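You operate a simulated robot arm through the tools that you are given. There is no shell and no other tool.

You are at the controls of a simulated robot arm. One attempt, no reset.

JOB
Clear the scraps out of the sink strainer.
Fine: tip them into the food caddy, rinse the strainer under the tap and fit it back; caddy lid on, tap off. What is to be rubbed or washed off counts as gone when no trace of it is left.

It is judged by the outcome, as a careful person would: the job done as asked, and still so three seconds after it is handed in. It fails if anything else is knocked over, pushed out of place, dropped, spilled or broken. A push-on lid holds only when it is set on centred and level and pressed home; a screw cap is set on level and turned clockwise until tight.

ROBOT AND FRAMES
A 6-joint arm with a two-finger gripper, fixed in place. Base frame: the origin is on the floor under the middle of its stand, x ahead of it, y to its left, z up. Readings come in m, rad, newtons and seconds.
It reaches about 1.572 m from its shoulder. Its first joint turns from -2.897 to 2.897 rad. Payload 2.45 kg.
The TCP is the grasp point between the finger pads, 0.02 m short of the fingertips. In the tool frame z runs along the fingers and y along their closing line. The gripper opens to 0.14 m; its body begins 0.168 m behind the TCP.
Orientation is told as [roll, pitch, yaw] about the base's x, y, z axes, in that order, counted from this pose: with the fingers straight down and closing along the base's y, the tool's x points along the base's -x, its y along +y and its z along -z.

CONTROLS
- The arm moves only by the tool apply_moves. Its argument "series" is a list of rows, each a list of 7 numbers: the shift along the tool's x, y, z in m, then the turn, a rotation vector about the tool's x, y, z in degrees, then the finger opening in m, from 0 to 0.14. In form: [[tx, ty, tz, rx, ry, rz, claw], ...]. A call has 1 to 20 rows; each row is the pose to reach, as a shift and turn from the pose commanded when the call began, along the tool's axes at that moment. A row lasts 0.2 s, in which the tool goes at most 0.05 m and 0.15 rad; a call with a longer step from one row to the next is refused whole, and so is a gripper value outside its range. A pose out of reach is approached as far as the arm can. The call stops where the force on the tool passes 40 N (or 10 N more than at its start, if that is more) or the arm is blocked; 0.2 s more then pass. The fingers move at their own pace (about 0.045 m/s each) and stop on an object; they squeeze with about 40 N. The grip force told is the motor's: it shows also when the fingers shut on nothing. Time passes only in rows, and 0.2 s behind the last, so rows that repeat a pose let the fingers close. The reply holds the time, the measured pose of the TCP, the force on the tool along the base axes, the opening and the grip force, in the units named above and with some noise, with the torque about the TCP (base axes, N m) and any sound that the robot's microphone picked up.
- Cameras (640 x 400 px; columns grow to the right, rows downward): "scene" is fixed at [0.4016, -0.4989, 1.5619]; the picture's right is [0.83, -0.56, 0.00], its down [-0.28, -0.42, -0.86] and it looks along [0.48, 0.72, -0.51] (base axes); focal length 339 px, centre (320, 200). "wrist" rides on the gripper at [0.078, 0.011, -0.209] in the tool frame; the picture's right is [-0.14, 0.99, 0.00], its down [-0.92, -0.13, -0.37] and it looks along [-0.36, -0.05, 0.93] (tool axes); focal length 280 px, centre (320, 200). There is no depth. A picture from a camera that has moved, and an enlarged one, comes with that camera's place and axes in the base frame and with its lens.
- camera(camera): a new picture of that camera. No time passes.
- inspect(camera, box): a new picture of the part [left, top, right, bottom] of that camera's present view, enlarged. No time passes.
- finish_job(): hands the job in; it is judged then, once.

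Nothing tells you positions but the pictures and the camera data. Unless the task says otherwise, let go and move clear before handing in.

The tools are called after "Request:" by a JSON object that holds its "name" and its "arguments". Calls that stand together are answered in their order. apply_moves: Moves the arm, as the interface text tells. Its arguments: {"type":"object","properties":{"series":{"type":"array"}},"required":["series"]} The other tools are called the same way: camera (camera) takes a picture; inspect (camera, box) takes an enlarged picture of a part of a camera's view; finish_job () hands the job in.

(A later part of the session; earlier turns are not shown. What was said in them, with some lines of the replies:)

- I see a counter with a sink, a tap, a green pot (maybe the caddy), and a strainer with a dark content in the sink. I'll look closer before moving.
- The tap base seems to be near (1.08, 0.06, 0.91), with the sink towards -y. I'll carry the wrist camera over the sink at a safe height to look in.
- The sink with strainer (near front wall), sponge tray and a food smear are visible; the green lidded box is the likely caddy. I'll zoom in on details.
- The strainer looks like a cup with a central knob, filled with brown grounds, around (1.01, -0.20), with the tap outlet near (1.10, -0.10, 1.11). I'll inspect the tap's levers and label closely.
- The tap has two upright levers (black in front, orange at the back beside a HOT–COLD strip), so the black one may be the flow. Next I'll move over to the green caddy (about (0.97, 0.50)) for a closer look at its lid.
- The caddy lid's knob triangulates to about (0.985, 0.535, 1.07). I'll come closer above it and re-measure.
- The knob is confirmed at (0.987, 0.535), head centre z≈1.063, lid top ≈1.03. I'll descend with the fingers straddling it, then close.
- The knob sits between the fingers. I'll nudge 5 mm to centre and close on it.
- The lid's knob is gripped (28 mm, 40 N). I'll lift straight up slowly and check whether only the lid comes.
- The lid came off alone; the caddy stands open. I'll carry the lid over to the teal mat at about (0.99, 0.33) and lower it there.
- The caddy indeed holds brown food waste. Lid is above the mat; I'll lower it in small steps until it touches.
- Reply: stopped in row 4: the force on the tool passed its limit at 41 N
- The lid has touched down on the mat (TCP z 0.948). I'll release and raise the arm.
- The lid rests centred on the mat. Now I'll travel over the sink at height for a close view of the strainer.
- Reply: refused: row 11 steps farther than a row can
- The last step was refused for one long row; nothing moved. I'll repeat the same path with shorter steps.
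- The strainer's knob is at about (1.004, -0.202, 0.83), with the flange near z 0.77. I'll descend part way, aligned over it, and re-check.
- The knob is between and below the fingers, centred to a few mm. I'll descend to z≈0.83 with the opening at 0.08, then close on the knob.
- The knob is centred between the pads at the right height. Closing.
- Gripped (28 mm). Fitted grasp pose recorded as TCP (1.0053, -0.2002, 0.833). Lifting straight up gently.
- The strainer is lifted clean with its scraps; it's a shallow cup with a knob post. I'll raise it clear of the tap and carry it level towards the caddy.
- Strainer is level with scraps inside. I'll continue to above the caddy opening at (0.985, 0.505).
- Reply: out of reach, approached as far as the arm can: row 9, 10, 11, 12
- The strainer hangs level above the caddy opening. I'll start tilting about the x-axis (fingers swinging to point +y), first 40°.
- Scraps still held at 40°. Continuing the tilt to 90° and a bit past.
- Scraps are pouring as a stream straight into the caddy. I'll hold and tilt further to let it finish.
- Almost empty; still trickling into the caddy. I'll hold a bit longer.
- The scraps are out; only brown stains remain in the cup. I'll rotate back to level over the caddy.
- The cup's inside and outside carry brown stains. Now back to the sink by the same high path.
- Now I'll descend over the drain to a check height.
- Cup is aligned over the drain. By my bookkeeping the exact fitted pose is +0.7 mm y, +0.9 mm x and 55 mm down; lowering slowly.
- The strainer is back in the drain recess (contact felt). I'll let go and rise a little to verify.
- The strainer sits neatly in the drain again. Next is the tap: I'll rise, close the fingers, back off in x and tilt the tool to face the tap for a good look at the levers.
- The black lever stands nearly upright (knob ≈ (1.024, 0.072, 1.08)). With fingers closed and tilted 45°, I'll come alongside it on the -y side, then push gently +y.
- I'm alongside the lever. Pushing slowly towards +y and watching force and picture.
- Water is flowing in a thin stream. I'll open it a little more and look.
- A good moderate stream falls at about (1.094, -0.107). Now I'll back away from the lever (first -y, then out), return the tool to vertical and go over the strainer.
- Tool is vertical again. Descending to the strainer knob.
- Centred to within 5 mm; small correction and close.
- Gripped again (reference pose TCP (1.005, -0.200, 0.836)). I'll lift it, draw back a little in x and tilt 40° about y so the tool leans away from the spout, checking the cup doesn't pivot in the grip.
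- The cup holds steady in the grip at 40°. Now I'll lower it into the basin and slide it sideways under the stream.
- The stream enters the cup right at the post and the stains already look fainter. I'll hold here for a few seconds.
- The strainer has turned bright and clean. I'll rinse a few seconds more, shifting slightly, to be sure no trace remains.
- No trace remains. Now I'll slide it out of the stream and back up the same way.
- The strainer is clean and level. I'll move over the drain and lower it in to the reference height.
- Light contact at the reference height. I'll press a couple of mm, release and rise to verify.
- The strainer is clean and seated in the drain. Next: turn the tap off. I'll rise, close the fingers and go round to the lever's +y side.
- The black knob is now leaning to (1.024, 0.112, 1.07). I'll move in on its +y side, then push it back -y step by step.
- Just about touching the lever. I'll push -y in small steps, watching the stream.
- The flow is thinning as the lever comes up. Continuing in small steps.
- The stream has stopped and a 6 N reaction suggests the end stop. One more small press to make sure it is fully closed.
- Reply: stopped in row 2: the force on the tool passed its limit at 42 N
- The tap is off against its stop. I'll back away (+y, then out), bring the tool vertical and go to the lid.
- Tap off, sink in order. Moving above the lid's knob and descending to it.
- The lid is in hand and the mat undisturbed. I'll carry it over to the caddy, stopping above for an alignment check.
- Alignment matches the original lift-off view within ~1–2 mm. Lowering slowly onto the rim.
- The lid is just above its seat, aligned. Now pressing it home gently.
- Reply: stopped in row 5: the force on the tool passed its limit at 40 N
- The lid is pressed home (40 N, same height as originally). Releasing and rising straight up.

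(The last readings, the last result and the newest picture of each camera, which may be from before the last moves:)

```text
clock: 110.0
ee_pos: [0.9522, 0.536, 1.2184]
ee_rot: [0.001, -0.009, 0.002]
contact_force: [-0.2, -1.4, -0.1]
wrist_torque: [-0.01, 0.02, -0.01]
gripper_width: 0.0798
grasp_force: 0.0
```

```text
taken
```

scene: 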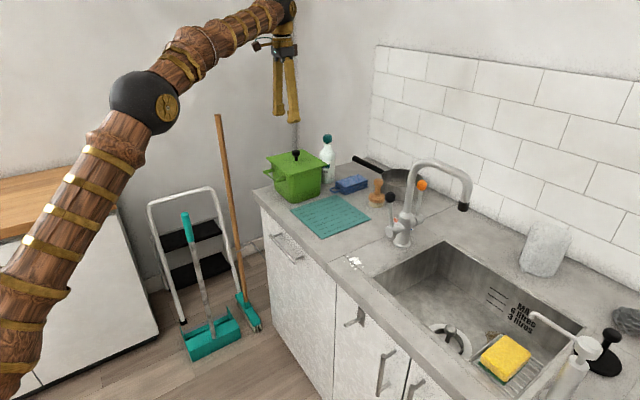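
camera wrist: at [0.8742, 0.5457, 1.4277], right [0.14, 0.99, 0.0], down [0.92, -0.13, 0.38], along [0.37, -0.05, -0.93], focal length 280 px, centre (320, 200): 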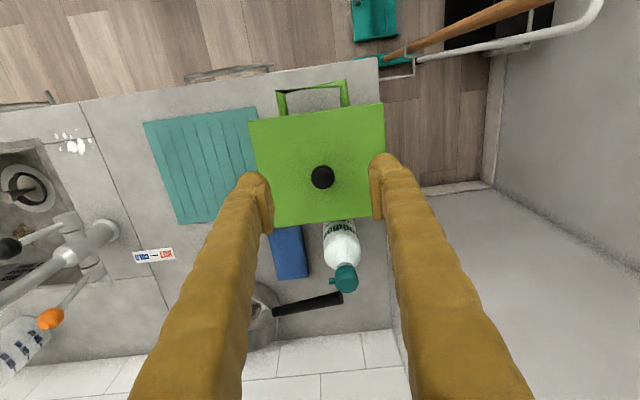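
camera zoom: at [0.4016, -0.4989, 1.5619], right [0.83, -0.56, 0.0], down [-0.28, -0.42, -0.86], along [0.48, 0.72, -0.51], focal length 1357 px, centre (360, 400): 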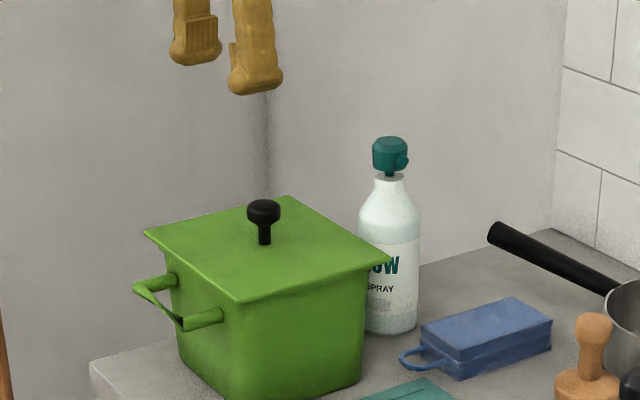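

Lid seated level on the caddy. Final close check of strainer, tap and surroundings.

Request:
{"name": "inspect", "arguments": {"camera": "scene", "box": [400, 280, 520, 380]}}

Request:
{"name": "inspect", "arguments": {"camera": "scene", "box": [250, 130, 490, 280]}}

Request:
{"name": "inspect", "arguments": {"camera": "wrist", "box": [0, 120, 200, 340]}}

```text
4.00 times, centred on (460, 330) of scene
camera zoom: at [0.4016, -0.4989, 1.5619], right [0.83, -0.56, 0.0], down [-0.28, -0.42, -0.86], along [0.48, 0.72, -0.51], focal length 1357 px, centre (-240, -320)
```

zoom: 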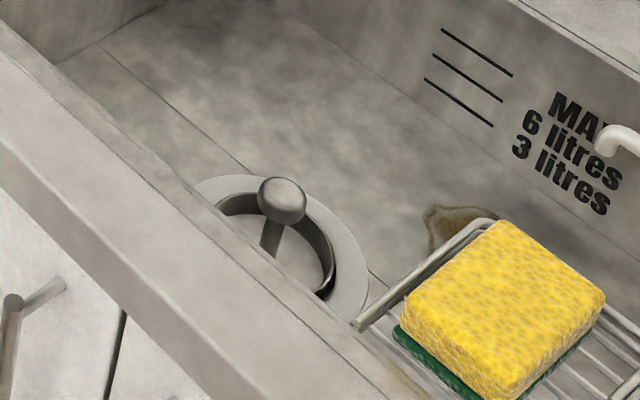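

```text
2.67 times, centred on (370, 205) of scene
camera zoom: at [0.4016, -0.4989, 1.5619], right [0.83, -0.56, 0.0], down [-0.28, -0.42, -0.86], along [0.48, 0.72, -0.51], focal length 905 px, centre (187, 187)
```

zoom: 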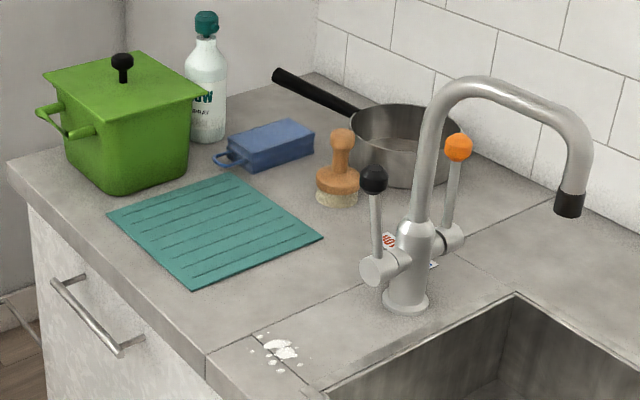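

```text
1.82 times, centred on (100, 230) of wrist
camera zoom: at [0.8742, 0.5457, 1.4277], right [0.14, 0.99, 0.0], down [0.92, -0.13, 0.38], along [0.37, -0.05, -0.93], focal length 510 px, centre (720, 146)
```

zoom: 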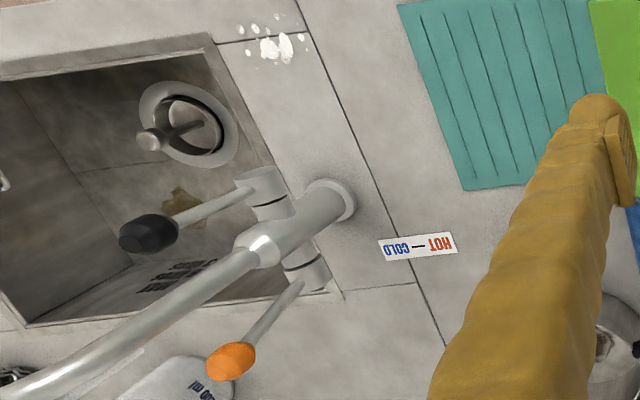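

Request:
{"name": "inspect", "arguments": {"camera": "scene", "box": [410, 300, 510, 370]}}

```text
5.71 times, centred on (460, 335) of scene
camera zoom: at [0.4016, -0.4989, 1.5619], right [0.83, -0.56, 0.0], down [-0.28, -0.42, -0.86], along [0.48, 0.72, -0.51], focal length 1939 px, centre (-480, -571)
```

zoom: 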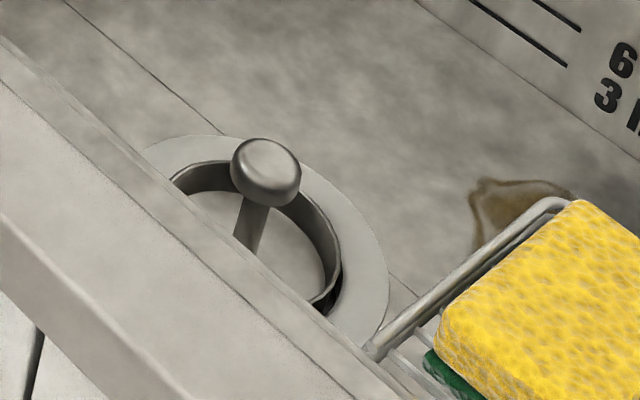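

Everything matches its original place: strainer clean and seated, tap off, lid home. I'll withdraw the arm a bit more and then hand in.

Request:
{"name": "apply_moves", "arguments": {"series": [[0.03, -0.01, -0.02, 0, 0, 0, 0.08], [0.07, -0.03, -0.04, 0, 0, 0, 0.08], [0.11, -0.06, -0.06, 0, 0, 0, 0.08], [0.15, -0.09, -0.08, 0, 0, 0, 0.08], [0.19, -0.12, -0.1, 0, 0, 0, 0.08], [0.23, -0.15, -0.11, 0, 0, 0, 0.08], [0.23, -0.15, -0.11, 0, 0, 0, 0.08]]}}

Request:
{"name": "camera", "arguments": {"camera": "scene"}}

```text
refused: row 3 steps farther than a row can; nothing moved
```

```text
taken
```

scene: 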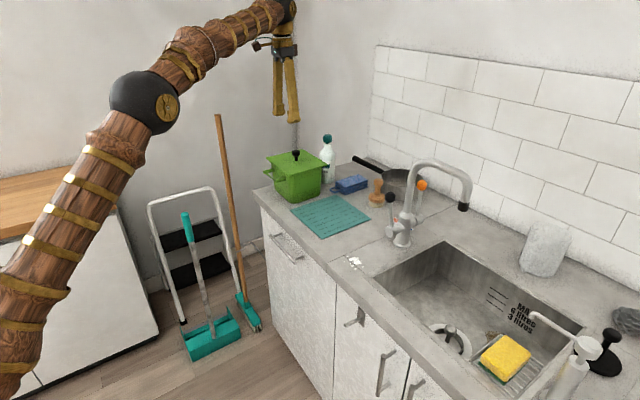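

The steps were slightly too long, so nothing moved; I'll use shorter ones to withdraw.

Request:
{"name": "apply_moves", "arguments": {"series": [[0.03, -0.01, -0.02, 0, 0, 0, 0.08], [0.06, -0.03, -0.04, 0, 0, 0, 0.08], [0.09, -0.05, -0.06, 0, 0, 0, 0.08], [0.12, -0.07, -0.08, 0, 0, 0, 0.08], [0.15, -0.09, -0.1, 0, 0, 0, 0.08], [0.18, -0.11, -0.11, 0, 0, 0, 0.08], [0.21, -0.13, -0.12, 0, 0, 0, 0.08], [0.21, -0.13, -0.12, 0, 0, 0, 0.08]]}}

Request:
{"name": "camera", "arguments": {"camera": "scene"}}

```text
clock: 111.8
ee_pos: [0.7425, 0.4042, 1.3378]
ee_rot: [0.005, -0.01, 0.002]
contact_force: [-0.5, -0.1, -0.4]
wrist_torque: [0.02, 0.03, -0.03]
gripper_width: 0.0802
grasp_force: 0.1
```

```text
taken
```

scene: 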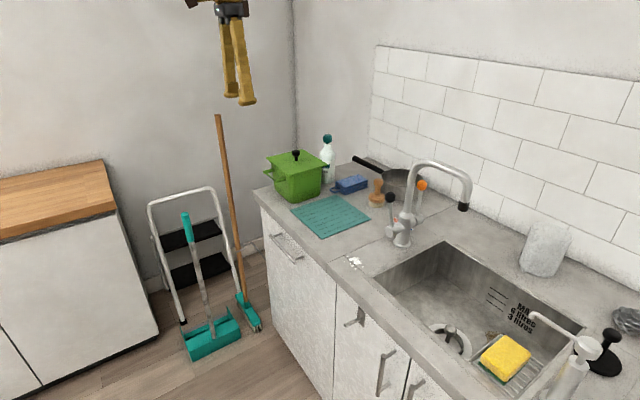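

The arm is clear of everything. The caddy is lidded, the tap is off, and the clean strainer is back in the drain, so I'm handing in the job.

Request:
{"name": "finish_job", "arguments": {}}

```text
The job is handed in.
```

I emptied the strainer into the food caddy, rinsed it under the tap until no stain was left, and fitted it back in the drain. The caddy lid is back on and was pressed home with about 40 N. The tap lever is against its closed stop and no water is running.

The last pictures show nothing else knocked over or moved. I left the brown stain on the sink floor and the white specks on the counter, since they were there at the start and weren't part of the job.

The job is handed in; I haven't been told how it was judged.
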